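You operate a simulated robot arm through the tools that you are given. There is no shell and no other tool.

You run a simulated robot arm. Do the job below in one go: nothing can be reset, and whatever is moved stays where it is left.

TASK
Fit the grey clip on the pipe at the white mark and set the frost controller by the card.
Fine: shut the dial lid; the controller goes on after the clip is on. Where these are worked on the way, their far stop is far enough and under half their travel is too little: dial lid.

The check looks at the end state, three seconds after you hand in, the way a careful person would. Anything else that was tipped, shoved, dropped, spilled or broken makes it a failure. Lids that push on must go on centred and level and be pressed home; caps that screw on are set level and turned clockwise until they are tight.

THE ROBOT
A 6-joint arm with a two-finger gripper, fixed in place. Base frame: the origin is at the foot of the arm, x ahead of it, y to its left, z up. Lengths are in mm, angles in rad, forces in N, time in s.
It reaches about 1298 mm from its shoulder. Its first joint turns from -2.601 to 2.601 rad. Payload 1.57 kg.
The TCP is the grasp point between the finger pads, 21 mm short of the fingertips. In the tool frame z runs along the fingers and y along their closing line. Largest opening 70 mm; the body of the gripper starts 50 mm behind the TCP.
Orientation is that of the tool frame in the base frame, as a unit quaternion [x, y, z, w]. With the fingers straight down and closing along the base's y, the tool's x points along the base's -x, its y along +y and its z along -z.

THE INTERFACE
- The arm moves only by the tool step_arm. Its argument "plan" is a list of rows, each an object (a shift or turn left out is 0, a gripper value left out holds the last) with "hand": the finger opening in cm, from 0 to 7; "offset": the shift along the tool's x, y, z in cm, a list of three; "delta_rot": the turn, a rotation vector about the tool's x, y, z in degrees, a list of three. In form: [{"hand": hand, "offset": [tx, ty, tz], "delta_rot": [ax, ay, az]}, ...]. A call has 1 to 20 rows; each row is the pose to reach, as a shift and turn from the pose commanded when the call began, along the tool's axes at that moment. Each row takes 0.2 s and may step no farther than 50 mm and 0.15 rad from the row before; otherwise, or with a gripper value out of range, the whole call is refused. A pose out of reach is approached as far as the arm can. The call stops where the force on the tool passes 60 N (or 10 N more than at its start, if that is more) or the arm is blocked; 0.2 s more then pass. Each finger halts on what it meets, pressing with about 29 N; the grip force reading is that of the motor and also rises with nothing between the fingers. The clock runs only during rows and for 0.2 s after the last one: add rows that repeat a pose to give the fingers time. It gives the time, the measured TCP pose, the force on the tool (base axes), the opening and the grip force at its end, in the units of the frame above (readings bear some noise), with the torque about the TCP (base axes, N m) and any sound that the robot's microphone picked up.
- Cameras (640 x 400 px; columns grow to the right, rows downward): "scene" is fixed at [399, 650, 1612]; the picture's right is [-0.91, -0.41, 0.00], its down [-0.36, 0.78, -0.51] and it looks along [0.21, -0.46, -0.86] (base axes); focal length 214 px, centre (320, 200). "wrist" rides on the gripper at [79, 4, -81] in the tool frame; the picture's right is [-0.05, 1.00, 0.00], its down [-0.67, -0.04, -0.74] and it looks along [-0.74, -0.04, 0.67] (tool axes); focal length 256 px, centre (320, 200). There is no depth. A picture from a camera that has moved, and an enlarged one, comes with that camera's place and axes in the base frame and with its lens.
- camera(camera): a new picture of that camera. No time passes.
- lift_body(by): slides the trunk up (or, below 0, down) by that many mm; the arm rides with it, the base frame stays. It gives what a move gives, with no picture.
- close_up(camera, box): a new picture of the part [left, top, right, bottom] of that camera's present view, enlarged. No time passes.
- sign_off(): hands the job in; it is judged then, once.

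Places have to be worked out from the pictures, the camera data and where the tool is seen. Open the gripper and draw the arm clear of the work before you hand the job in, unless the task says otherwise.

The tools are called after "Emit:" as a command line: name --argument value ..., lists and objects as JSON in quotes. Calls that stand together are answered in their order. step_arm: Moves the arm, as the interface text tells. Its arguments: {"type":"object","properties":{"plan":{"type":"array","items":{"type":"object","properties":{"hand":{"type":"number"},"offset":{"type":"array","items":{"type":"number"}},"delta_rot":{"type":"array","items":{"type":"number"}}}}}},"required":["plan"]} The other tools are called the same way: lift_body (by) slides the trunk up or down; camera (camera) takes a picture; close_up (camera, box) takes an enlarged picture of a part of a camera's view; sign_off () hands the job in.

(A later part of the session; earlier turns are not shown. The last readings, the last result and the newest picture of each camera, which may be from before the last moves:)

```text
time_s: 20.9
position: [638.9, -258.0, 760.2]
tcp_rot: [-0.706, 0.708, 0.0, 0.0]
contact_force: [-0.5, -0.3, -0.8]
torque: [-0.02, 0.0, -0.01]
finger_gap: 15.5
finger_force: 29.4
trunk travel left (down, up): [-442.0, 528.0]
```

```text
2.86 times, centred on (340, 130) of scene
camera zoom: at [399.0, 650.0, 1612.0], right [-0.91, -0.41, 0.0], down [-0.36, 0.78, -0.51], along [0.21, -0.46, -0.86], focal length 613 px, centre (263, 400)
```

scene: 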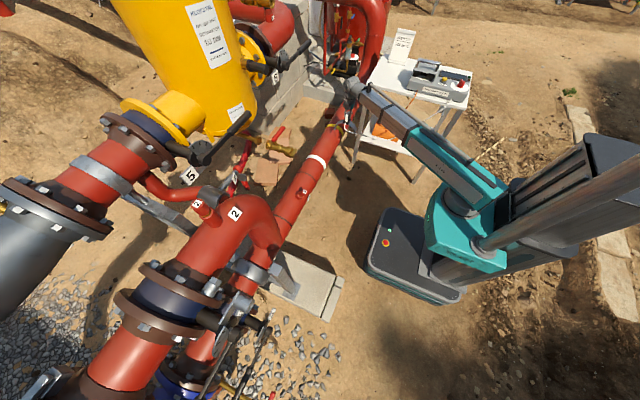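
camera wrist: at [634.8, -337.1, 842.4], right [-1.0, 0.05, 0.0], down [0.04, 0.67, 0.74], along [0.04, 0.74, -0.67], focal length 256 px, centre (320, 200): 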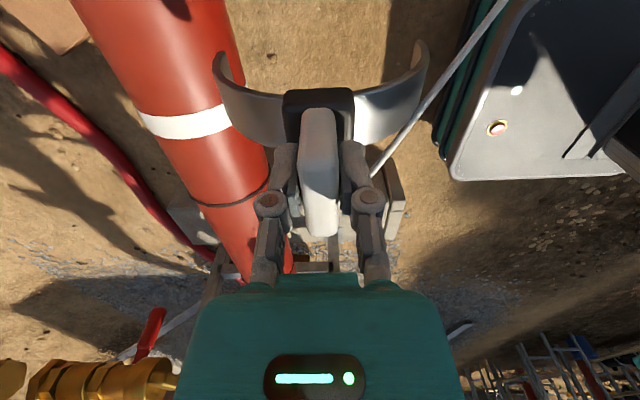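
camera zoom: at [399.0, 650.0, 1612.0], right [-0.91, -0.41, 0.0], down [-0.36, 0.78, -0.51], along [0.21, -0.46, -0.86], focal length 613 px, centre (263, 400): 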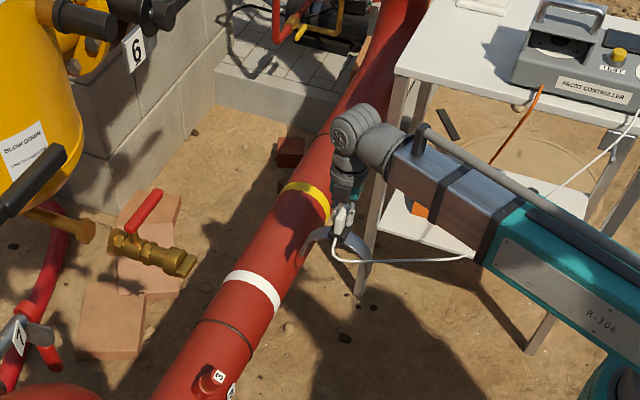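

The white band spans y≈-188 to -150 (centre ≈-170), about as wide as the clip. I lower a little (ends still ~38 mm over the pipe) and move the clip over the mark at x≈815.

Emit:
lift_body --by -18

Emit:
step_arm --plan '[{"offset": [-2.2, -4.4, 0]}, {"offset": [-4.4, -8.8, 0]}, {"offset": [-6.5, -13.2, 0]}, {"offset": [-8.65, -17.6, 0]}, {"offset": [-8.65, -17.6, 0]}]'

Emit:
camera --camera "wrist"

Emit:
camera --camera "scene"

Emit:
close_up --camera "scene" --box '[260, 100, 380, 200]'

```text
time_s: 21.6
position: [638.9, -257.7, 742.9]
tcp_rot: [0.707, -0.707, 0.0, 0.0]
contact_force: [-0.3, 0.2, -1.0]
torque: [0.0, 0.01, 0.01]
finger_gap: 15.4
finger_force: 29.0
trunk travel left (down, up): [-424.0, 546.0]
```

```text
time_s: 22.8
position: [817.6, -170.6, 742.8]
tcp_rot: [-0.707, 0.707, 0.001, -0.001]
contact_force: [0.4, -0.1, -0.9]
torque: [0.03, -0.01, -0.02]
finger_gap: 15.7
finger_force: 29.3
trunk travel left (down, up): [-424.0, 546.0]
```

```text
taken
camera wrist: at [813.5, -249.7, 824.1], right [-1.0, 0.05, 0.0], down [0.04, 0.67, 0.74], along [0.04, 0.74, -0.67], focal length 256 px, centre (320, 200)
```

wrist: 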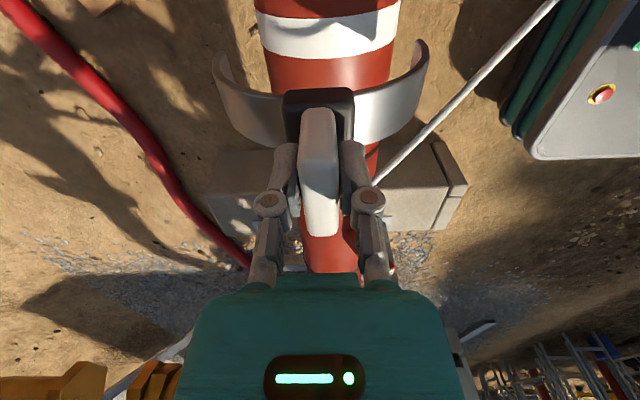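

```text
taken
```

scene: 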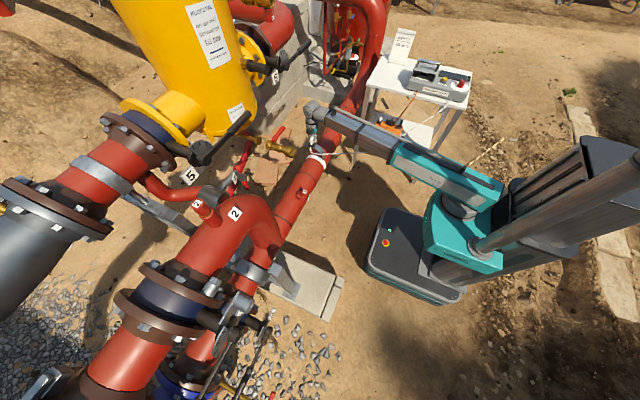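

```text
4.00 times, centred on (320, 150) of scene
camera zoom: at [399.0, 650.0, 1612.0], right [-0.91, -0.41, 0.0], down [-0.36, 0.78, -0.51], along [0.21, -0.46, -0.86], focal length 858 px, centre (320, 400)
```

zoom: 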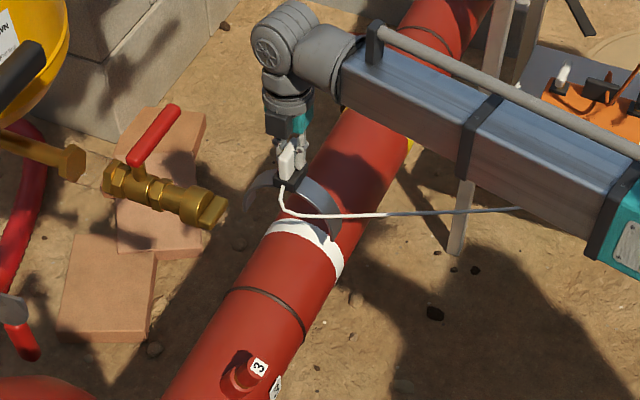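

The clip is above the pipe just at the mark. Zooming to check x-centring and the band position.

Emit:
close_up --camera "wrist" --box '[200, 0, 440, 150]'

Emit:
close_up --camera "wrist" --box '[200, 0, 320, 75]'

Emit:
close_up --camera "wrist" --box '[320, 0, 440, 75]'

```text
2.67 times, centred on (320, 75) of wrist
camera zoom: at [813.5, -249.7, 824.1], right [-1.0, 0.05, 0.0], down [0.04, 0.67, 0.74], along [0.04, 0.74, -0.67], focal length 683 px, centre (320, 533)
```

zoom: 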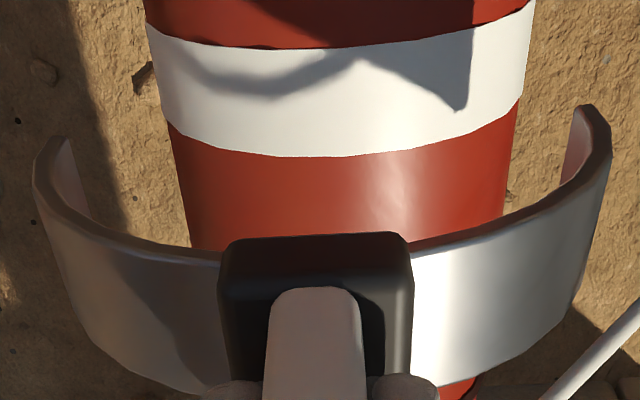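

```text
5.33 times, centred on (260, 38) of wrist
camera zoom: at [813.5, -249.7, 824.1], right [-1.0, 0.05, 0.0], down [0.04, 0.67, 0.74], along [0.04, 0.74, -0.67], focal length 1365 px, centre (640, 1067)
```

zoom: 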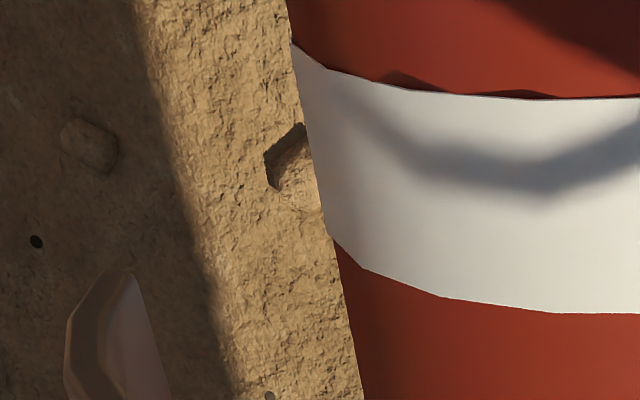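

```text
5.33 times, centred on (380, 38) of wrist
camera zoom: at [813.5, -249.7, 824.1], right [-1.0, 0.05, 0.0], down [0.04, 0.67, 0.74], along [0.04, 0.74, -0.67], focal length 1365 px, centre (0, 1067)
```

zoom: 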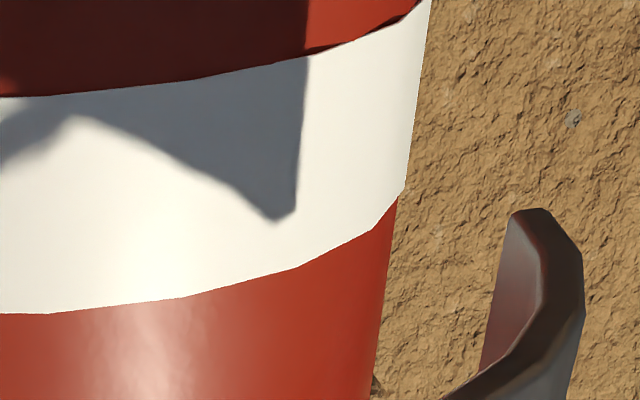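

Pipe axis refines to about x≈811, z≈506, R≈71, so I need ~7 mm less x. My y estimates of the band vary (-170 to -182), so I'll back off and look square across the pipe to pin down its y.

Emit:
step_arm --plan '[{"offset": [0.9, 1.8, 0], "delta_rot": [0, 0, 8.2]}, {"offset": [1.8, 3.6, 0], "delta_rot": [0, 0, 16.4]}, {"offset": [2.7, 5.4, 0], "delta_rot": [0, 0, 24.6]}, {"offset": [3.6, 7.2, 0], "delta_rot": [0, 0, 32.8]}, {"offset": [4.5, 9.0, 0], "delta_rot": [0, 0, 41]}, {"offset": [5.4, 10.8, 0], "delta_rot": [0, 0, 49.2]}, {"offset": [6.3, 12.6, 0], "delta_rot": [0, 0, 57.4]}, {"offset": [7.2, 14.4, 0], "delta_rot": [0, 0, 65.6]}, {"offset": [8.1, 16.2, 0], "delta_rot": [0, 0, 73.8]}, {"offset": [9.0, 18.0, 0], "delta_rot": [0, 0, 82]}, {"offset": [9.94, 19.76, 0], "delta_rot": [0, 0, 90]}, {"offset": [9.94, 19.76, 0], "delta_rot": [0, 0, 90]}]'

Emit:
camera --camera "wrist"

Emit:
close_up --camera "wrist" --box '[320, 100, 480, 250]'

```text
time_s: 25.4
position: [618.7, -272.6, 742.5]
tcp_rot: [0.001, 1.0, 0.0, 0.0]
contact_force: [-0.7, 0.0, -2.2]
torque: [0.01, 0.03, 0.0]
finger_gap: 15.2
finger_force: 29.0
trunk travel left (down, up): [-424.0, 546.0]
```

```text
taken
camera wrist: at [538.9, -267.1, 824.3], right [0.06, 1.0, 0.0], down [0.67, -0.04, 0.74], along [0.74, -0.04, -0.67], focal length 256 px, centre (320, 200)
```

wrist: 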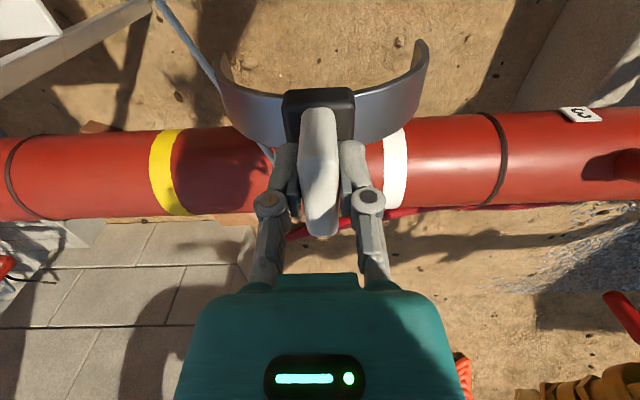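

```text
2.67 times, centred on (400, 175) of wrist
camera zoom: at [538.9, -267.1, 824.3], right [0.06, 1.0, 0.0], down [0.67, -0.04, 0.74], along [0.74, -0.04, -0.67], focal length 683 px, centre (107, 267)
```

zoom: 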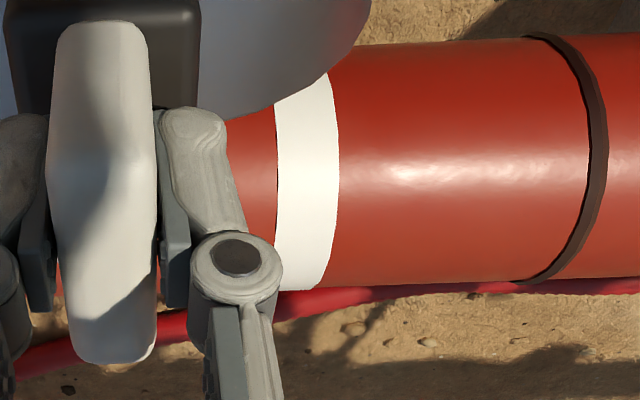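

The square view agrees with the near one: band spans y≈-194…-164 (centre ≈-179), and the pipe axis (811, 506) is confirmed. Returning to the across-pipe orientation over (811,-180.5).

Emit:
step_arm --plan '[{"offset": [-1.75, 0.83, 0], "delta_rot": [0, 0, -8.2]}, {"offset": [-3.5, 1.66, 0], "delta_rot": [0, 0, -16.4]}, {"offset": [-5.25, 2.5, 0], "delta_rot": [0, 0, -24.6]}, {"offset": [-7.0, 3.33, 0], "delta_rot": [0, 0, -32.8]}, {"offset": [-8.75, 4.16, 0], "delta_rot": [0, 0, -41]}, {"offset": [-10.5, 5.0, 0], "delta_rot": [0, 0, -49.2]}, {"offset": [-12.25, 5.82, 0], "delta_rot": [0, 0, -57.4]}, {"offset": [-14.0, 6.65, 0], "delta_rot": [0, 0, -65.6]}, {"offset": [-15.75, 7.5, 0], "delta_rot": [0, 0, -73.8]}, {"offset": [-17.5, 8.3, 0], "delta_rot": [0, 0, -82]}, {"offset": [-19.25, 9.15, 0], "delta_rot": [0, 0, -90]}, {"offset": [-19.25, 9.15, 0], "delta_rot": [0, 0, -90]}]'

Emit:
camera --camera "wrist"

Emit:
close_up --camera "wrist" --box '[200, 0, 440, 150]'

```text
time_s: 28.0
position: [810.8, -178.2, 743.4]
tcp_rot: [0.708, -0.707, 0.0, 0.0]
contact_force: [-0.2, -0.4, -1.5]
torque: [-0.01, -0.01, -0.02]
finger_gap: 15.5
finger_force: 29.7
trunk travel left (down, up): [-424.0, 546.0]
```

```text
taken
camera wrist: at [806.5, -257.9, 824.2], right [-1.0, 0.05, 0.0], down [0.03, 0.67, 0.74], along [0.04, 0.74, -0.67], focal length 256 px, centre (320, 200)
```

wrist: 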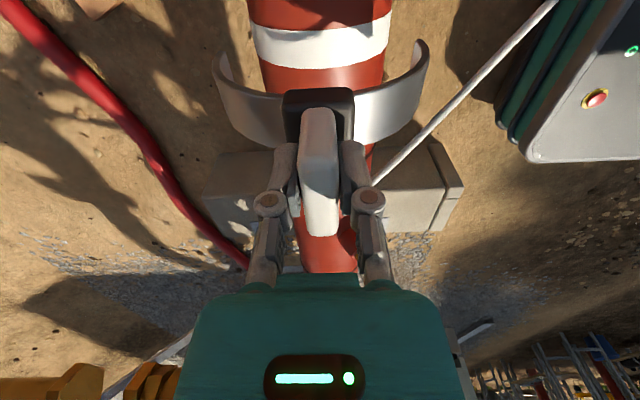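

```text
2.67 times, centred on (320, 75) of wrist
camera zoom: at [806.5, -257.9, 824.2], right [-1.0, 0.05, 0.0], down [0.03, 0.67, 0.74], along [0.04, 0.74, -0.67], focal length 683 px, centre (320, 533)
```

zoom: 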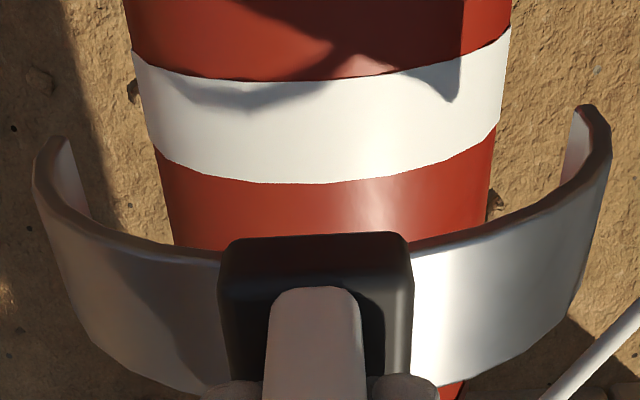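

Well centred in x (pipe 810.4 vs TCP 810.5); a tiny −1.2 mm y trim and then lower 60 mm.

Emit:
step_arm --plan '[{"offset": [0.12, 0, 0]}, {"offset": [0.12, 0, 0]}]'

Emit:
lift_body --by -60

Emit:
camera --camera "wrist"

Emit:
close_up --camera "scene" --box '[270, 100, 380, 190]'

```text
time_s: 28.6
position: [810.7, -180.5, 743.2]
tcp_rot: [0.707, -0.707, -0.001, 0.0]
contact_force: [-0.1, 0.1, -2.0]
torque: [-0.01, -0.01, 0.0]
finger_gap: 15.6
finger_force: 28.8
trunk travel left (down, up): [-424.0, 546.0]
```

```text
time_s: 29.6
position: [809.8, -181.1, 682.3]
tcp_rot: [-0.707, 0.708, -0.001, 0.0]
contact_force: [1.3, 1.1, -1.7]
torque: [-0.01, 0.01, 0.0]
finger_gap: 15.1
finger_force: 29.1
trunk travel left (down, up): [-364.0, 606.0]
```

```text
taken
camera wrist: at [805.7, -259.3, 764.2], right [-1.0, 0.05, 0.0], down [0.04, 0.67, 0.74], along [0.04, 0.74, -0.67], focal length 256 px, centre (320, 200)
```

wrist: 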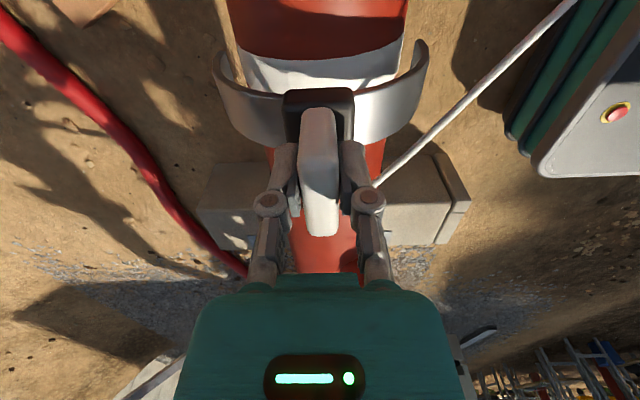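

```text
4.44 times, centred on (325, 145) of scene
camera zoom: at [399.0, 650.0, 1612.0], right [-0.91, -0.41, 0.0], down [-0.36, 0.78, -0.51], along [0.21, -0.46, -0.86], focal length 953 px, centre (298, 444)
```

zoom: 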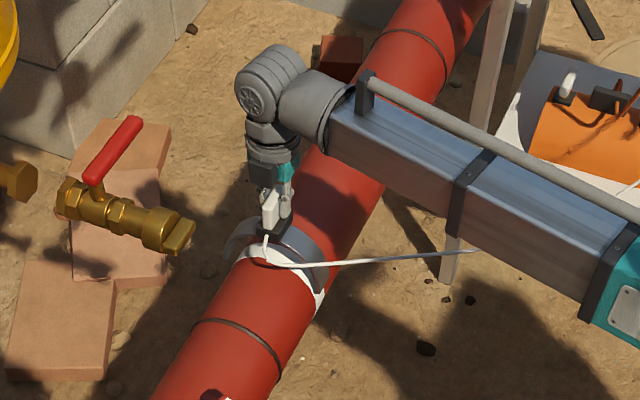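

No contact yet, ends are about to straddle the pipe. Lowering 25 mm more and checking the gap on each side.

Emit:
lift_body --by -25

Emit:
close_up --camera "wrist" --box '[200, 0, 440, 150]'

Emit:
close_up --camera "scene" --box '[290, 120, 354, 170]'

```text
time_s: 30.3
position: [809.9, -181.3, 658.5]
tcp_rot: [0.707, -0.707, 0.0, 0.0]
contact_force: [-0.5, -0.3, -1.1]
torque: [-0.02, 0.03, 0.0]
finger_gap: 15.4
finger_force: 28.8
trunk travel left (down, up): [-339.0, 631.0]
```

```text
2.67 times, centred on (320, 75) of wrist
camera zoom: at [805.6, -259.3, 739.2], right [-1.0, 0.05, 0.0], down [0.04, 0.67, 0.74], along [0.04, 0.74, -0.67], focal length 683 px, centre (320, 533)
```

zoom: 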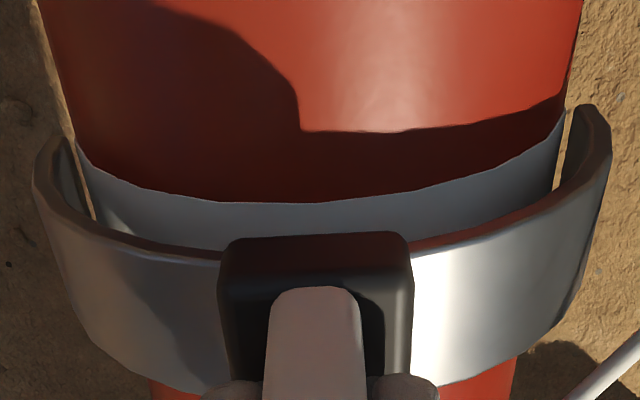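

```text
8.00 times, centred on (322, 145) of scene
camera zoom: at [399.0, 650.0, 1612.0], right [-0.91, -0.41, 0.0], down [-0.36, 0.78, -0.51], along [0.21, -0.46, -0.86], focal length 1716 px, centre (304, 640)
```

zoom: 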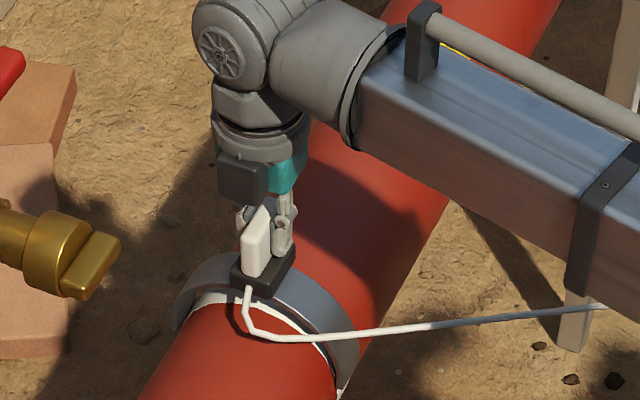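

The pipe sits symmetrically within the arch. Lowering slowly until contact.

Emit:
lift_body --by -12

Emit:
close_up --camera "wrist" --box '[200, 0, 440, 150]'

```text
time_s: 30.9
position: [809.5, -181.2, 645.7]
tcp_rot: [-0.707, 0.707, 0.001, -0.001]
contact_force: [0.0, -0.8, -1.3]
torque: [-0.03, -0.02, -0.01]
finger_gap: 15.3
finger_force: 28.7
trunk travel left (down, up): [-327.0, 643.0]
```

```text
2.67 times, centred on (320, 75) of wrist
camera zoom: at [805.7, -259.3, 727.2], right [-1.0, 0.05, 0.0], down [0.04, 0.67, 0.74], along [0.04, 0.74, -0.67], focal length 683 px, centre (320, 533)
```

zoom: 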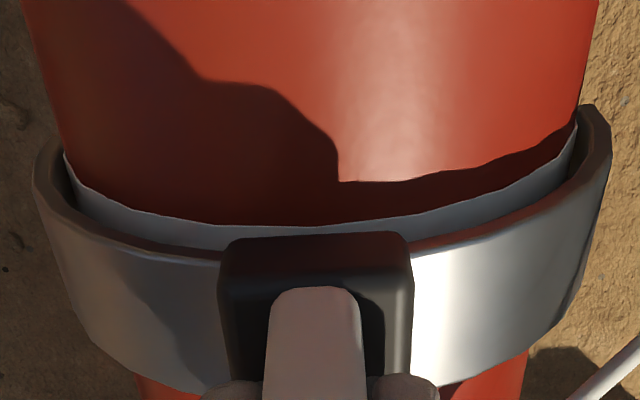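

Still no contact and nearly seated. Lowering 6 mm at a time now.

Emit:
lift_body --by -6

Emit:
lift_body --by -6

Emit:
close_up --camera "wrist" --box '[200, 0, 440, 150]'

```text
time_s: 31.4
position: [810.3, -180.9, 639.2]
tcp_rot: [-0.707, 0.707, 0.001, -0.001]
contact_force: [-0.5, 0.6, -6.7]
torque: [-0.07, 0.02, 0.01]
finger_gap: 15.2
finger_force: 29.0
trunk travel left (down, up): [-321.0, 649.0]
```

```text
time_s: 32.0
position: [810.2, -181.2, 635.9]
tcp_rot: [0.707, -0.707, 0.001, -0.001]
contact_force: [7.5, -0.9, 21.8]
torque: [0.0, -0.2, -0.01]
finger_gap: 15.5
finger_force: 29.4
trunk travel left (down, up): [-315.0, 655.0]
```

```text
2.67 times, centred on (320, 75) of wrist
camera zoom: at [805.4, -259.2, 716.9], right [-1.0, 0.05, 0.0], down [0.03, 0.67, 0.74], along [0.04, 0.74, -0.67], focal length 683 px, centre (320, 533)
```

zoom: 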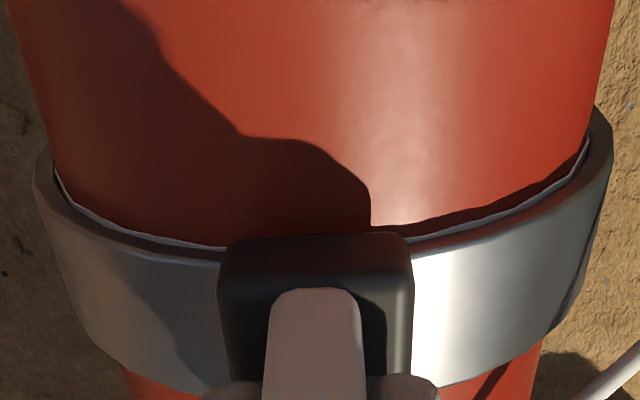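

Contact: 22 N upward with a small +x push, so the clip is a touch off to −x. I trim 1 mm toward +x and read forces.

Emit:
step_arm --plan '[{"offset": [0, -0.08, 0]}, {"offset": [0, -0.08, 0]}]'

Emit:
close_up --camera "scene" --box '[290, 120, 354, 170]'

```text
time_s: 32.6
position: [810.0, -180.5, 635.0]
tcp_rot: [-0.707, 0.707, -0.002, 0.001]
contact_force: [4.8, -2.8, 22.0]
torque: [-0.04, -0.11, 0.0]
finger_gap: 15.6
finger_force: 29.0
trunk travel left (down, up): [-315.0, 655.0]
```

```text
8.00 times, centred on (322, 145) of scene
camera zoom: at [399.0, 650.0, 1612.0], right [-0.91, -0.41, 0.0], down [-0.36, 0.78, -0.51], along [0.21, -0.46, -0.86], focal length 1716 px, centre (304, 640)
```

zoom: 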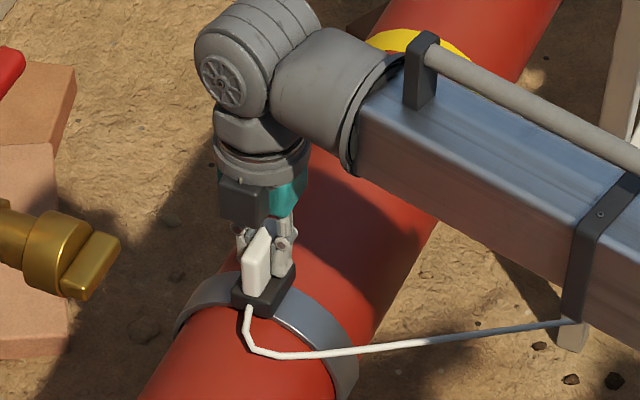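

The white band is now fully hidden under the clip from both sides. Another 0.5 mm trim and a further small press to make sure it's home.

Emit:
step_arm --plan '[{"offset": [-0.03, -0.06, 0]}, {"offset": [-0.03, -0.06, 0]}]'

Emit:
lift_body --by -4

Emit:
close_up --camera "wrist" --box '[200, 0, 440, 150]'

```text
time_s: 33.2
position: [809.3, -179.8, 635.2]
tcp_rot: [-0.707, 0.707, 0.0, 0.0]
contact_force: [-3.9, -3.9, 16.5]
torque: [-0.14, 0.12, -0.03]
finger_gap: 15.2
finger_force: 29.7
trunk travel left (down, up): [-315.0, 655.0]
```

```text
time_s: 33.7
position: [810.4, -179.0, 631.5]
tcp_rot: [-0.707, 0.707, 0.0, 0.001]
contact_force: [-7.9, -1.7, 18.2]
torque: [-0.02, 0.15, -0.02]
finger_gap: 15.6
finger_force: 29.2
trunk travel left (down, up): [-311.0, 659.0]
```

```text
2.67 times, centred on (320, 75) of wrist
camera zoom: at [805.7, -258.8, 712.7], right [-1.0, 0.05, 0.0], down [0.04, 0.67, 0.75], along [0.04, 0.74, -0.67], focal length 683 px, centre (320, 533)
```

zoom: 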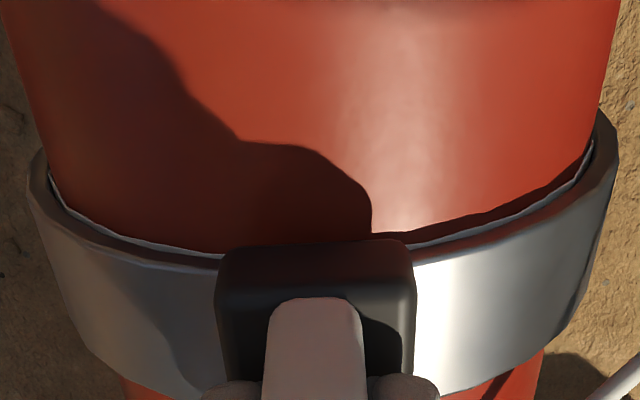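

The clip slid slightly in the grip at ~20 N, so friction limits the push. Continuing down a few mm will bring the fingertips onto the black block's shoulders to press it home squarely.

Emit:
lift_body --by -3

Emit:
lift_body --by -2

Emit:
close_up --camera "wrist" --box '[200, 0, 440, 150]'

```text
time_s: 34.2
position: [809.5, -179.1, 629.0]
tcp_rot: [-0.707, 0.707, 0.001, 0.0]
contact_force: [-10.5, 0.9, 19.8]
torque: [-0.06, 0.23, 0.02]
finger_gap: 15.7
finger_force: 29.3
trunk travel left (down, up): [-308.0, 662.0]
```

```text
time_s: 34.7
position: [810.0, -179.2, 626.8]
tcp_rot: [0.707, -0.707, 0.0, 0.0]
contact_force: [-11.8, 0.6, 21.4]
torque: [0.0, 0.23, -0.01]
finger_gap: 15.5
finger_force: 29.1
trunk travel left (down, up): [-306.0, 664.0]
```

```text
2.67 times, centred on (320, 75) of wrist
camera zoom: at [805.6, -258.8, 708.3], right [-1.0, 0.05, 0.0], down [0.03, 0.67, 0.74], along [0.04, 0.74, -0.67], focal length 683 px, centre (320, 533)
```

zoom: 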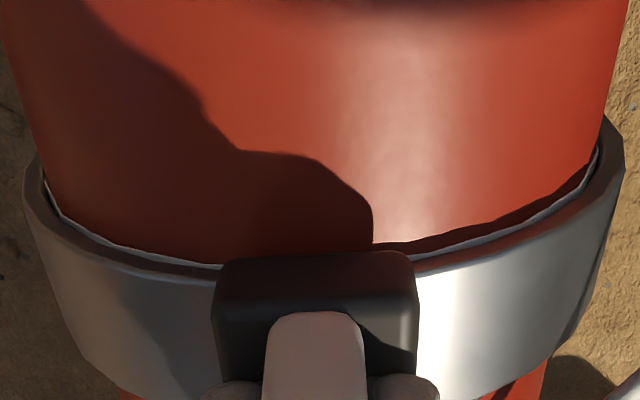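

Lateral force has reversed (−12 N in x), so I trim 0.8 mm back and continue lowering to get the tips onto the block.

Emit:
step_arm --plan '[{"offset": [0, 0.08, 0]}, {"offset": [0, 0.08, 0]}]'

Emit:
lift_body --by -2

Emit:
lift_body --by -2

Emit:
close_up --camera "wrist" --box '[200, 0, 440, 150]'

```text
time_s: 35.3
position: [809.4, -179.0, 626.0]
tcp_rot: [-0.707, 0.708, -0.001, 0.001]
contact_force: [-2.0, 1.2, 24.6]
torque: [0.17, 0.13, 0.01]
finger_gap: 15.7
finger_force: 29.3
trunk travel left (down, up): [-306.0, 664.0]
```

```text
time_s: 35.9
position: [809.5, -179.7, 626.7]
tcp_rot: [-0.707, 0.707, -0.003, 0.002]
contact_force: [8.8, -1.2, 53.2]
torque: [0.14, -0.03, -0.04]
finger_gap: 15.6
finger_force: 29.2
trunk travel left (down, up): [-304.0, 666.0]
```

```text
time_s: 36.2
position: [809.6, -180.4, 627.6]
tcp_rot: [-0.707, 0.707, -0.003, 0.002]
contact_force: [0.8, -0.5, 52.7]
torque: [0.14, 0.24, -0.08]
finger_gap: 15.3
finger_force: 28.9
trunk travel left (down, up): [-304.0, 666.0]
stopped: the force on the tool passed its limit at 68 N (the readings are from after the stop); the commanded pose is now the measured one
```

```text
2.67 times, centred on (320, 75) of wrist
camera zoom: at [805.0, -258.6, 708.1], right [-1.0, 0.05, -0.01], down [0.03, 0.67, 0.74], along [0.04, 0.74, -0.67], focal length 683 px, centre (320, 533)
```

zoom: 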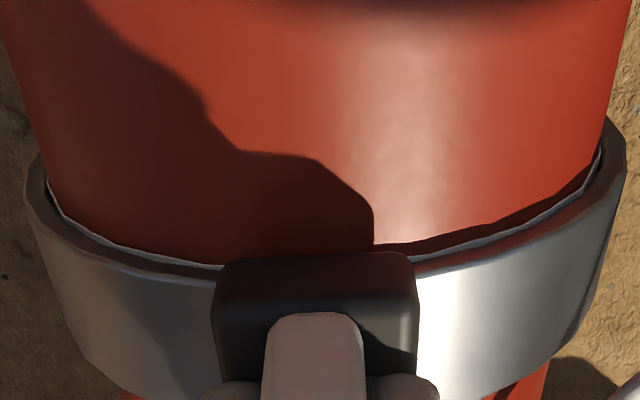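

Pressed with up to 68 N with the tips on the block and no further movement: the clip is home. I relieve the load slightly, open, and check.

Emit:
lift_body --by 3

Emit:
step_arm --plan '[{"hand": 4}, {"hand": 4}, {"hand": 4}, {"hand": 4}]'

Emit:
camera --camera "wrist"

Emit:
close_up --camera "scene" --box '[290, 120, 354, 170]'

```text
time_s: 36.7
position: [808.6, -179.9, 626.8]
tcp_rot: [0.707, -0.707, 0.0, -0.001]
contact_force: [-12.1, 3.5, 12.8]
torque: [-0.34, 0.26, -0.01]
finger_gap: 15.6
finger_force: 28.7
trunk travel left (down, up): [-307.0, 663.0]
```

```text
time_s: 37.7
position: [811.8, -181.5, 625.9]
tcp_rot: [-0.707, 0.707, -0.002, 0.002]
contact_force: [0.4, -0.2, 0.1]
torque: [0.01, 0.0, 0.0]
finger_gap: 39.9
finger_force: 0.1
trunk travel left (down, up): [-307.0, 663.0]
```

```text
taken
camera wrist: at [807.6, -259.2, 707.2], right [-1.0, 0.05, 0.0], down [0.03, 0.67, 0.74], along [0.04, 0.74, -0.67], focal length 256 px, centre (320, 200)
```

wrist: 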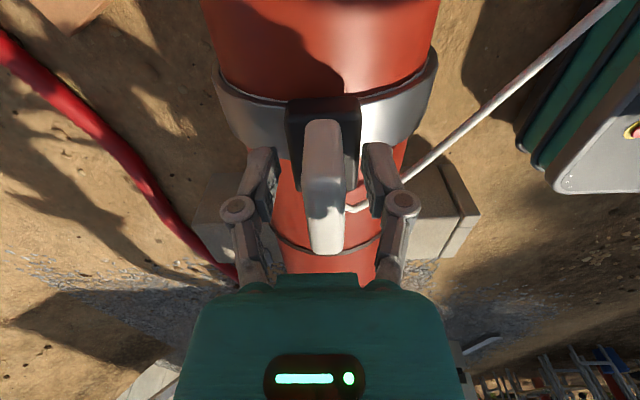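

```text
8.00 times, centred on (322, 145) of scene
camera zoom: at [399.0, 650.0, 1612.0], right [-0.91, -0.41, 0.0], down [-0.36, 0.78, -0.51], along [0.21, -0.46, -0.86], focal length 1716 px, centre (304, 640)
```

zoom: 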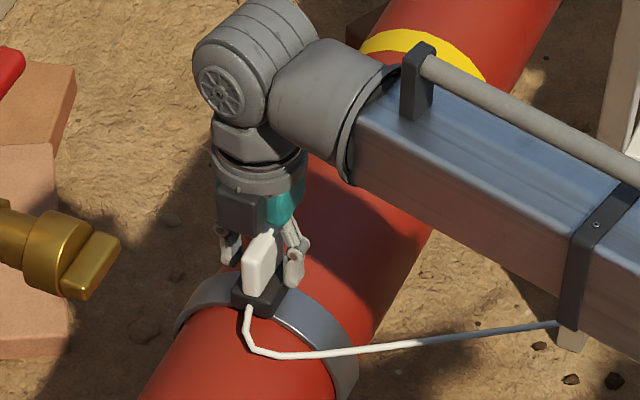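

The clip stays in place on the pipe. Raising straight up and then checking it.

Emit:
lift_body --by 60

Emit:
lift_body --by 100

Emit:
camera --camera "wrist"

Emit:
close_up --camera "wrist" --box '[220, 0, 420, 125]'

Emit:
close_up --camera "scene" --box '[290, 120, 354, 170]'

```text
time_s: 38.7
position: [811.4, -180.3, 685.6]
tcp_rot: [-0.707, 0.708, -0.001, 0.002]
contact_force: [-0.1, 0.4, 0.3]
torque: [0.0, -0.03, -0.03]
finger_gap: 39.9
finger_force: 0.0
trunk travel left (down, up): [-367.0, 603.0]
```

```text
time_s: 40.0
position: [811.6, -181.3, 785.8]
tcp_rot: [0.707, -0.707, 0.001, -0.001]
contact_force: [0.1, -0.2, -0.2]
torque: [0.02, 0.01, -0.01]
finger_gap: 40.1
finger_force: 0.1
trunk travel left (down, up): [-467.0, 503.0]
```

```text
taken
camera wrist: at [807.6, -259.3, 867.1], right [-1.0, 0.05, 0.0], down [0.03, 0.67, 0.74], along [0.04, 0.74, -0.67], focal length 256 px, centre (320, 200)
```

wrist: 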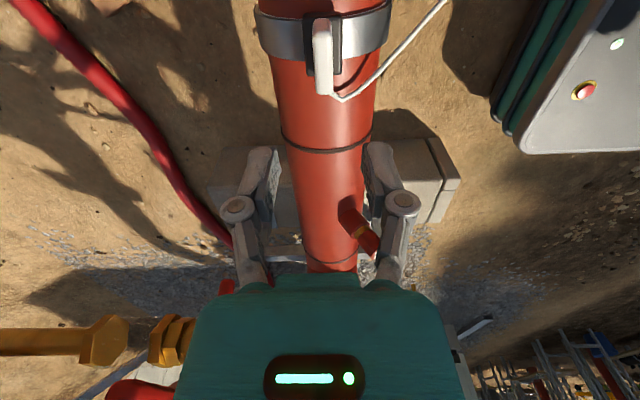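

```text
3.20 times, centred on (320, 62) of wrist
camera zoom: at [807.6, -259.3, 867.1], right [-1.0, 0.05, 0.0], down [0.03, 0.67, 0.74], along [0.04, 0.74, -0.67], focal length 819 px, centre (320, 640)
```

zoom: 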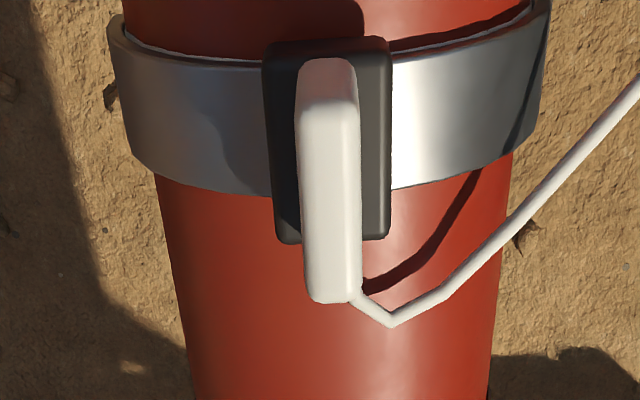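

```text
8.00 times, centred on (322, 145) of scene
camera zoom: at [399.0, 650.0, 1612.0], right [-0.91, -0.41, 0.0], down [-0.36, 0.78, -0.51], along [0.21, -0.46, -0.86], focal length 1716 px, centre (304, 640)
```

zoom: 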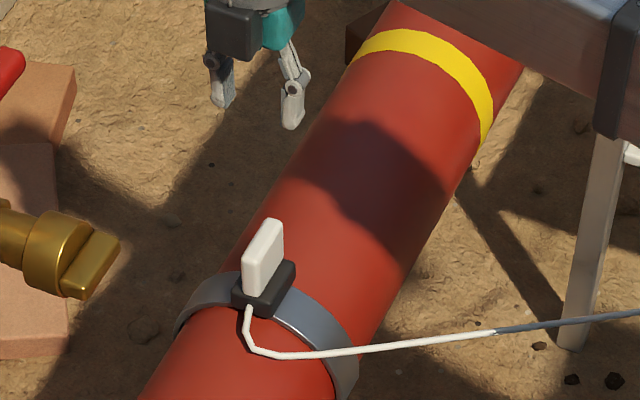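

The clip looks level and centred: its strip spans y≈-195…-160 covering the white band. Now I raise the trunk and go back to the controller, to view the hood from the side.

Emit:
lift_body --by 275

Emit:
step_arm --plan '[{"offset": [1.8, 3.1, 0], "delta_rot": [0, 0, 8.2]}, {"offset": [3.6, 6.2, 0], "delta_rot": [0, 0, 16.4]}, {"offset": [5.4, 9.3, 0], "delta_rot": [0, 0, 24.6]}, {"offset": [7.2, 12.4, 0], "delta_rot": [0, 0, 32.8]}, {"offset": [9, 15.5, 0], "delta_rot": [0, 0, 41]}, {"offset": [10.8, 18.6, 0], "delta_rot": [0, 0, 49.2]}, {"offset": [12.6, 21.7, 0], "delta_rot": [0, 0, 57.4]}, {"offset": [14.4, 24.8, 0], "delta_rot": [0, 0, 65.6]}, {"offset": [16.2, 27.9, 0], "delta_rot": [0, 0, 73.8]}, {"offset": [18, 31, 0], "delta_rot": [0, 0, 82]}, {"offset": [20, 34, 0], "delta_rot": [0, 0, 90]}, {"offset": [23, 37.5, 0], "delta_rot": [0, 0, 90]}, {"offset": [26, 41, 0], "delta_rot": [0, 0, 90]}, {"offset": [29, 44.5, 0], "delta_rot": [0, 0, 90]}, {"offset": [32, 48, 0], "delta_rot": [0, 0, 90]}, {"offset": [35, 51.5, 0], "delta_rot": [0, 0, 90]}]'

Emit:
camera --camera "wrist"

Emit:
camera --camera "scene"

```text
time_s: 42.8
position: [812.3, -179.9, 1059.7]
tcp_rot: [0.707, -0.707, 0.002, -0.001]
contact_force: [0.5, 0.3, 0.6]
torque: [-0.03, -0.01, 0.0]
finger_gap: 39.7
finger_force: 0.0
trunk travel left (down, up): [-742.0, 228.0]
```

```text
time_s: 46.2
position: [294.7, -532.0, 1060.1]
tcp_rot: [0.0, 1.0, 0.0, 0.001]
contact_force: [0.3, 0.4, 0.8]
torque: [0.0, 0.0, 0.05]
finger_gap: 39.9
finger_force: 0.0
out of reach, approached as far as the arm can: row 13, 14
trunk travel left (down, up): [-742.0, 228.0]
```

```text
taken
camera wrist: at [214.7, -527.6, 1141.9], right [0.05, 1.0, 0.0], down [0.66, -0.03, 0.75], along [0.75, -0.04, -0.66], focal length 256 px, centre (320, 200)
```

wrist: 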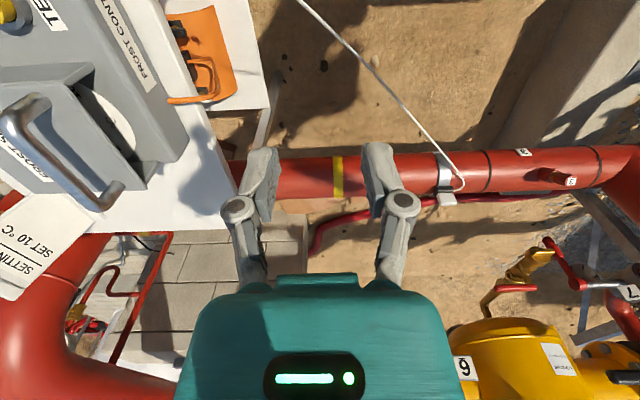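

```text
taken
```

scene: 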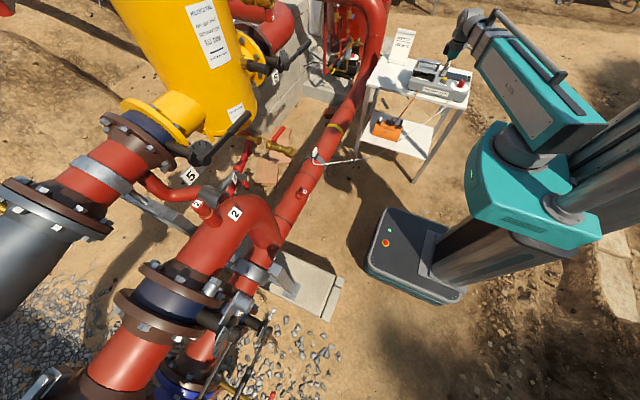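

I have a new angle on the hood. Zooming in on it, and on the clip from the side.

Emit:
close_up --camera "wrist" --box '[0, 0, 240, 220]'

Emit:
close_up --camera "wrist" --box '[400, 130, 500, 220]'

```text
1.82 times, centred on (120, 110) of wrist
camera zoom: at [214.7, -527.6, 1141.9], right [0.05, 1.0, 0.0], down [0.66, -0.03, 0.75], along [0.75, -0.04, -0.66], focal length 465 px, centre (684, 364)
```

zoom: 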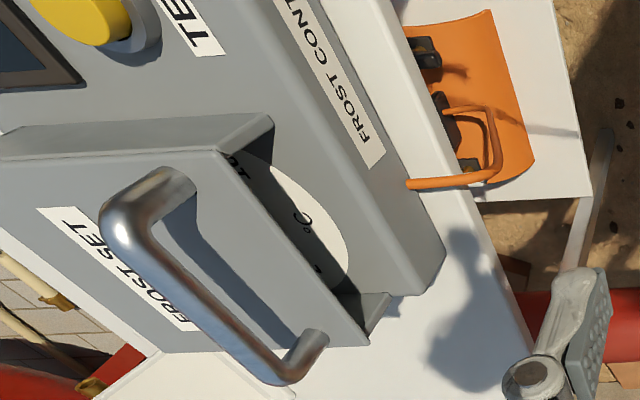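

```text
4.44 times, centred on (450, 175) of wrist
camera zoom: at [214.7, -527.6, 1141.9], right [0.05, 1.0, 0.0], down [0.66, -0.03, 0.75], along [0.75, -0.04, -0.66], focal length 1138 px, centre (-258, 311)
```

zoom: 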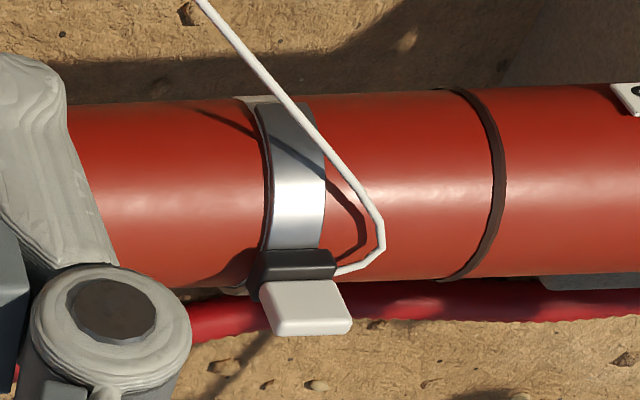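

The hood looks like a level cover with an open front and a U-handle on top; I need to see if it is hinged at the back or slides. Moving to view it from the −x side.

Emit:
step_arm --plan '[{"offset": [1.8, -4, 0]}, {"offset": [3.6, -8, 0]}, {"offset": [5.4, -12, 0]}, {"offset": [7.2, -16, 0]}, {"offset": [9, -20, 0]}, {"offset": [10.8, -24, 0]}, {"offset": [12.7, -28, 0]}, {"offset": [14.5, -31.8, 0]}, {"offset": [14.5, -31.8, 0]}]'

Emit:
lift_body --by -70

Emit:
camera --camera "wrist"

Emit:
camera --camera "scene"

```text
time_s: 48.2
position: [151.7, -849.7, 1060.4]
tcp_rot: [0.0, 1.0, 0.0, 0.001]
contact_force: [0.4, -0.3, -0.6]
torque: [0.01, -0.02, -0.02]
finger_gap: 40.0
finger_force: 0.1
trunk travel left (down, up): [-742.0, 228.0]
```

```text
time_s: 49.3
position: [150.9, -848.4, 990.8]
tcp_rot: [0.0, 1.0, -0.001, 0.002]
contact_force: [0.0, 0.0, 0.1]
torque: [0.0, -0.03, 0.01]
finger_gap: 40.0
finger_force: 0.1
trunk travel left (down, up): [-672.0, 298.0]
```

```text
taken
camera wrist: at [72.3, -843.8, 1072.0], right [0.05, 1.0, 0.0], down [0.66, -0.04, 0.75], along [0.75, -0.04, -0.66], focal length 256 px, centre (320, 200)
```

wrist: 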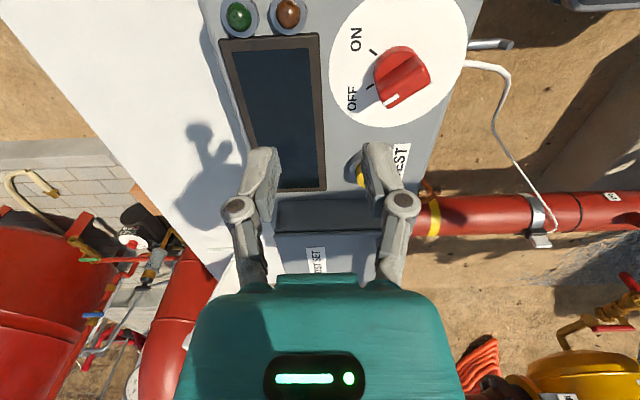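

```text
taken
```

scene: 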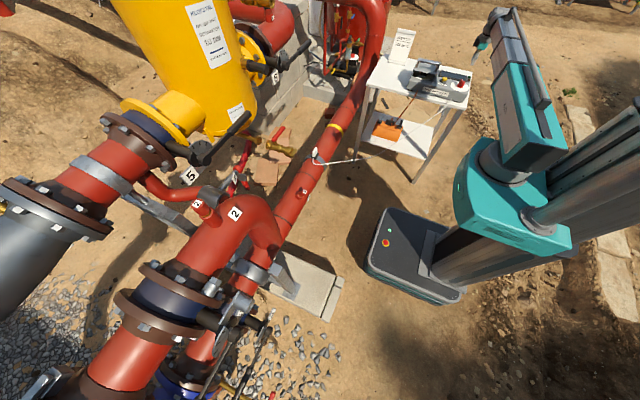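

Good view of the OFF/ON knob. Zooming in on the knob and on the hood's side.

Emit:
close_up --camera "wrist" --box '[320, 0, 480, 140]'

Emit:
close_up --camera "wrist" --box '[230, 140, 430, 290]'

Emit:
close_up --camera "scene" --box '[400, 50, 480, 110]'

```text
2.86 times, centred on (400, 70) of wrist
camera zoom: at [72.3, -843.8, 1072.0], right [0.05, 1.0, 0.0], down [0.66, -0.04, 0.75], along [0.75, -0.04, -0.66], focal length 731 px, centre (91, 571)
```

zoom: 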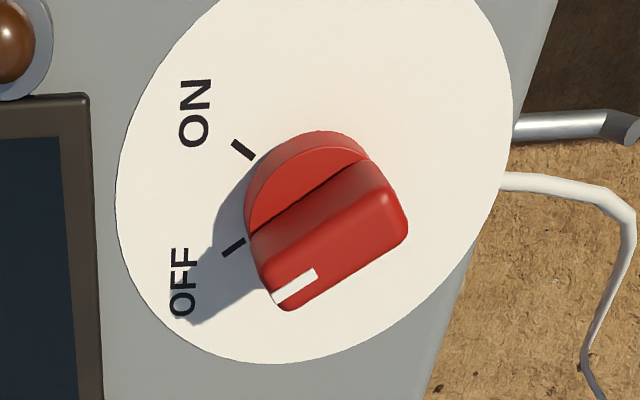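

```text
2.67 times, centred on (330, 215) of wrist
camera zoom: at [72.3, -843.8, 1072.0], right [0.05, 1.0, 0.0], down [0.66, -0.04, 0.75], along [0.75, -0.04, -0.66], focal length 683 px, centre (293, 160)
```

zoom: 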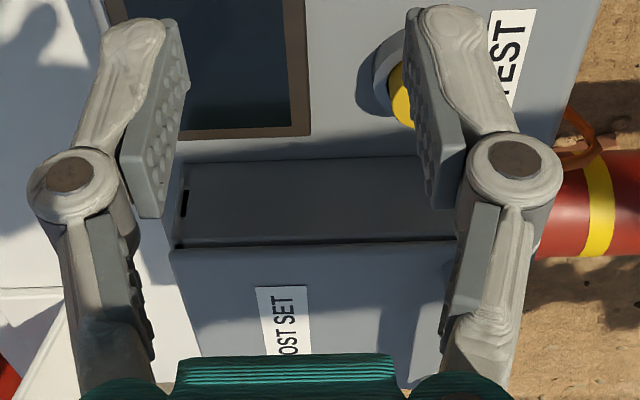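

```text
6.67 times, centred on (440, 80) of scene
camera zoom: at [399.0, 650.0, 1612.0], right [-0.91, -0.41, 0.0], down [-0.36, 0.78, -0.51], along [0.21, -0.46, -0.86], focal length 1430 px, centre (-480, 1000)
```

zoom: 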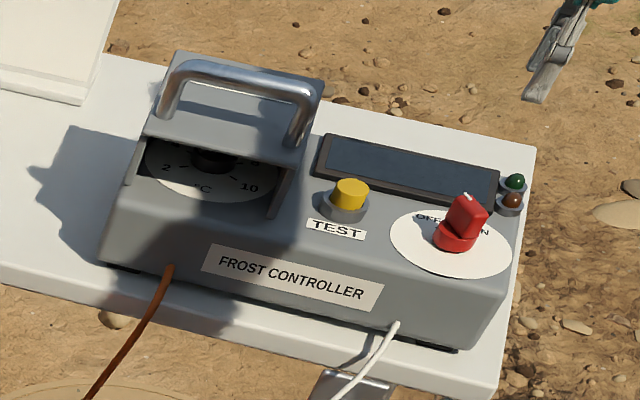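

The top panel with the handle seems a separate piece on side walls; hinge or slide is still unclear. I'll move over the handle bar (≈(374,-792,947)) and check alignment.

Emit:
lift_body --by 25

Emit:
step_arm --plan '[{"offset": [-4.4, 1.1, 0], "hand": 5}, {"offset": [-8.9, 2.2, 0], "hand": 5}, {"offset": [-13.3, 3.4, 0], "hand": 5}, {"offset": [-17.8, 4.5, 0], "hand": 5}, {"offset": [-22.3, 5.7, 0], "hand": 5}, {"offset": [-22.3, 5.7, 0], "hand": 5}]'

Emit:
camera --camera "wrist"

Emit:
close_up --camera "wrist" --box '[220, 0, 420, 150]'

```text
time_s: 50.0
position: [151.7, -848.3, 1016.1]
tcp_rot: [0.0, 1.0, 0.0, 0.002]
contact_force: [0.5, -0.4, -0.1]
torque: [0.0, 0.03, 0.01]
finger_gap: 40.1
finger_force: 0.1
trunk travel left (down, up): [-697.0, 273.0]
```

```text
time_s: 51.4
position: [374.4, -794.8, 1016.8]
tcp_rot: [0.0, 1.0, 0.0, 0.001]
contact_force: [0.2, 0.5, 0.0]
torque: [0.01, 0.04, -0.01]
finger_gap: 49.9
finger_force: 0.1
trunk travel left (down, up): [-697.0, 273.0]
```

```text
taken
camera wrist: at [295.0, -789.4, 1097.0], right [0.05, 1.0, 0.0], down [0.66, -0.04, 0.75], along [0.75, -0.04, -0.66], focal length 256 px, centre (320, 200)
```

wrist: 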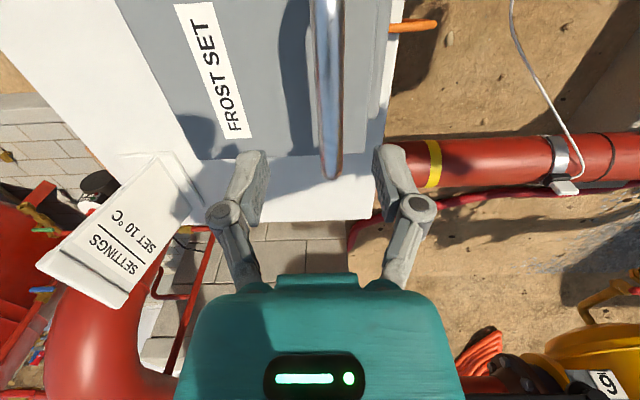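

```text
2.67 times, centred on (320, 75) of wrist
camera zoom: at [295.0, -789.4, 1097.0], right [0.05, 1.0, 0.0], down [0.66, -0.04, 0.75], along [0.75, -0.04, -0.66], focal length 683 px, centre (320, 533)
```

zoom: 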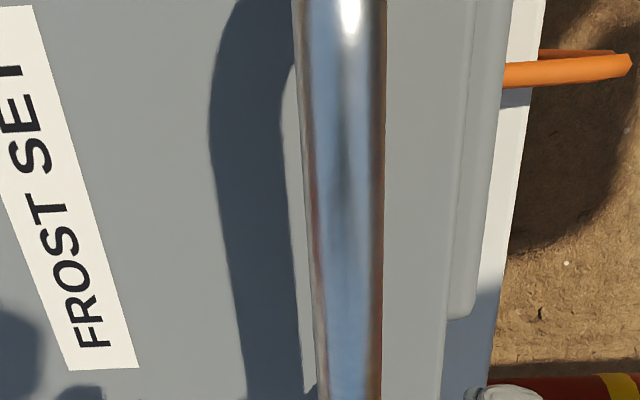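

The bar is at y≈-787; I trim +6.4 mm in y and lower so the pads straddle the bar at z≈947.

Emit:
step_arm --plan '[{"offset": [0, 0.64, 0], "hand": 5}, {"offset": [0, 0.64, 0], "hand": 5}]'

Emit:
lift_body --by -45

Emit:
camera --camera "wrist"

Emit:
close_up --camera "scene" --box '[400, 40, 464, 90]'

```text
time_s: 52.0
position: [374.3, -787.2, 1015.5]
tcp_rot: [0.0, 1.0, 0.0, 0.002]
contact_force: [0.3, -0.4, 0.5]
torque: [0.02, 0.03, -0.03]
finger_gap: 49.9
finger_force: 0.1
trunk travel left (down, up): [-697.0, 273.0]
```

```text
time_s: 52.9
position: [374.3, -786.0, 970.4]
tcp_rot: [0.001, 1.0, -0.001, 0.002]
contact_force: [0.2, -0.1, 0.0]
torque: [0.03, 0.0, 0.0]
finger_gap: 49.9
finger_force: 0.1
trunk travel left (down, up): [-652.0, 318.0]
```

```text
taken
camera wrist: at [294.3, -782.6, 1052.0], right [0.05, 1.0, 0.0], down [0.66, -0.04, 0.75], along [0.75, -0.04, -0.66], focal length 256 px, centre (320, 200)
```

wrist: 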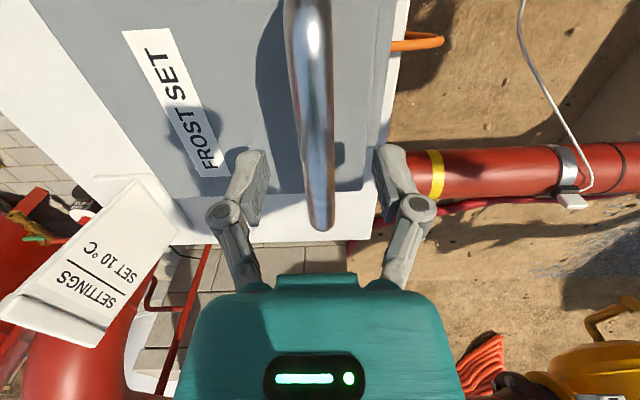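

```text
8.00 times, centred on (432, 65) of scene
camera zoom: at [399.0, 650.0, 1612.0], right [-0.91, -0.41, 0.0], down [-0.36, 0.78, -0.51], along [0.21, -0.46, -0.86], focal length 1716 px, centre (-576, 1280)
```

zoom: 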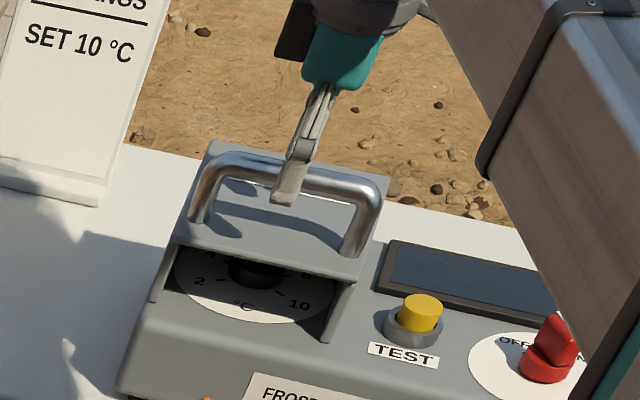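

Aligned over the bar. Lowering 21 mm and gripping it.

Emit:
lift_body --by -21

Emit:
step_arm --plan '[{"hand": 1.0}, {"hand": 1.0}, {"hand": 1.0}, {"hand": 1.0}, {"hand": 1.0}]'

Emit:
camera --camera "wrist"

```text
time_s: 53.6
position: [373.7, -787.0, 949.7]
tcp_rot: [0.0, 1.0, 0.001, 0.002]
contact_force: [-0.6, 0.2, -0.2]
torque: [-0.01, 0.01, 0.0]
finger_gap: 50.1
finger_force: 0.1
trunk travel left (down, up): [-631.0, 339.0]
```

```text
time_s: 54.8
position: [374.2, -788.1, 949.7]
tcp_rot: [0.001, 1.0, -0.001, 0.002]
contact_force: [1.3, -9.0, 7.8]
torque: [0.0, 0.05, 0.03]
finger_gap: 14.5
finger_force: 29.1
trunk travel left (down, up): [-631.0, 339.0]
```

```text
taken
camera wrist: at [294.3, -783.2, 1030.9], right [0.05, 1.0, 0.0], down [0.66, -0.03, 0.75], along [0.75, -0.04, -0.66], focal length 256 px, centre (320, 200)
```

wrist: 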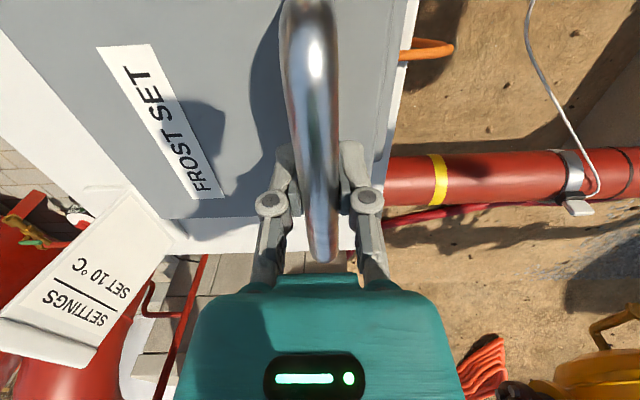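

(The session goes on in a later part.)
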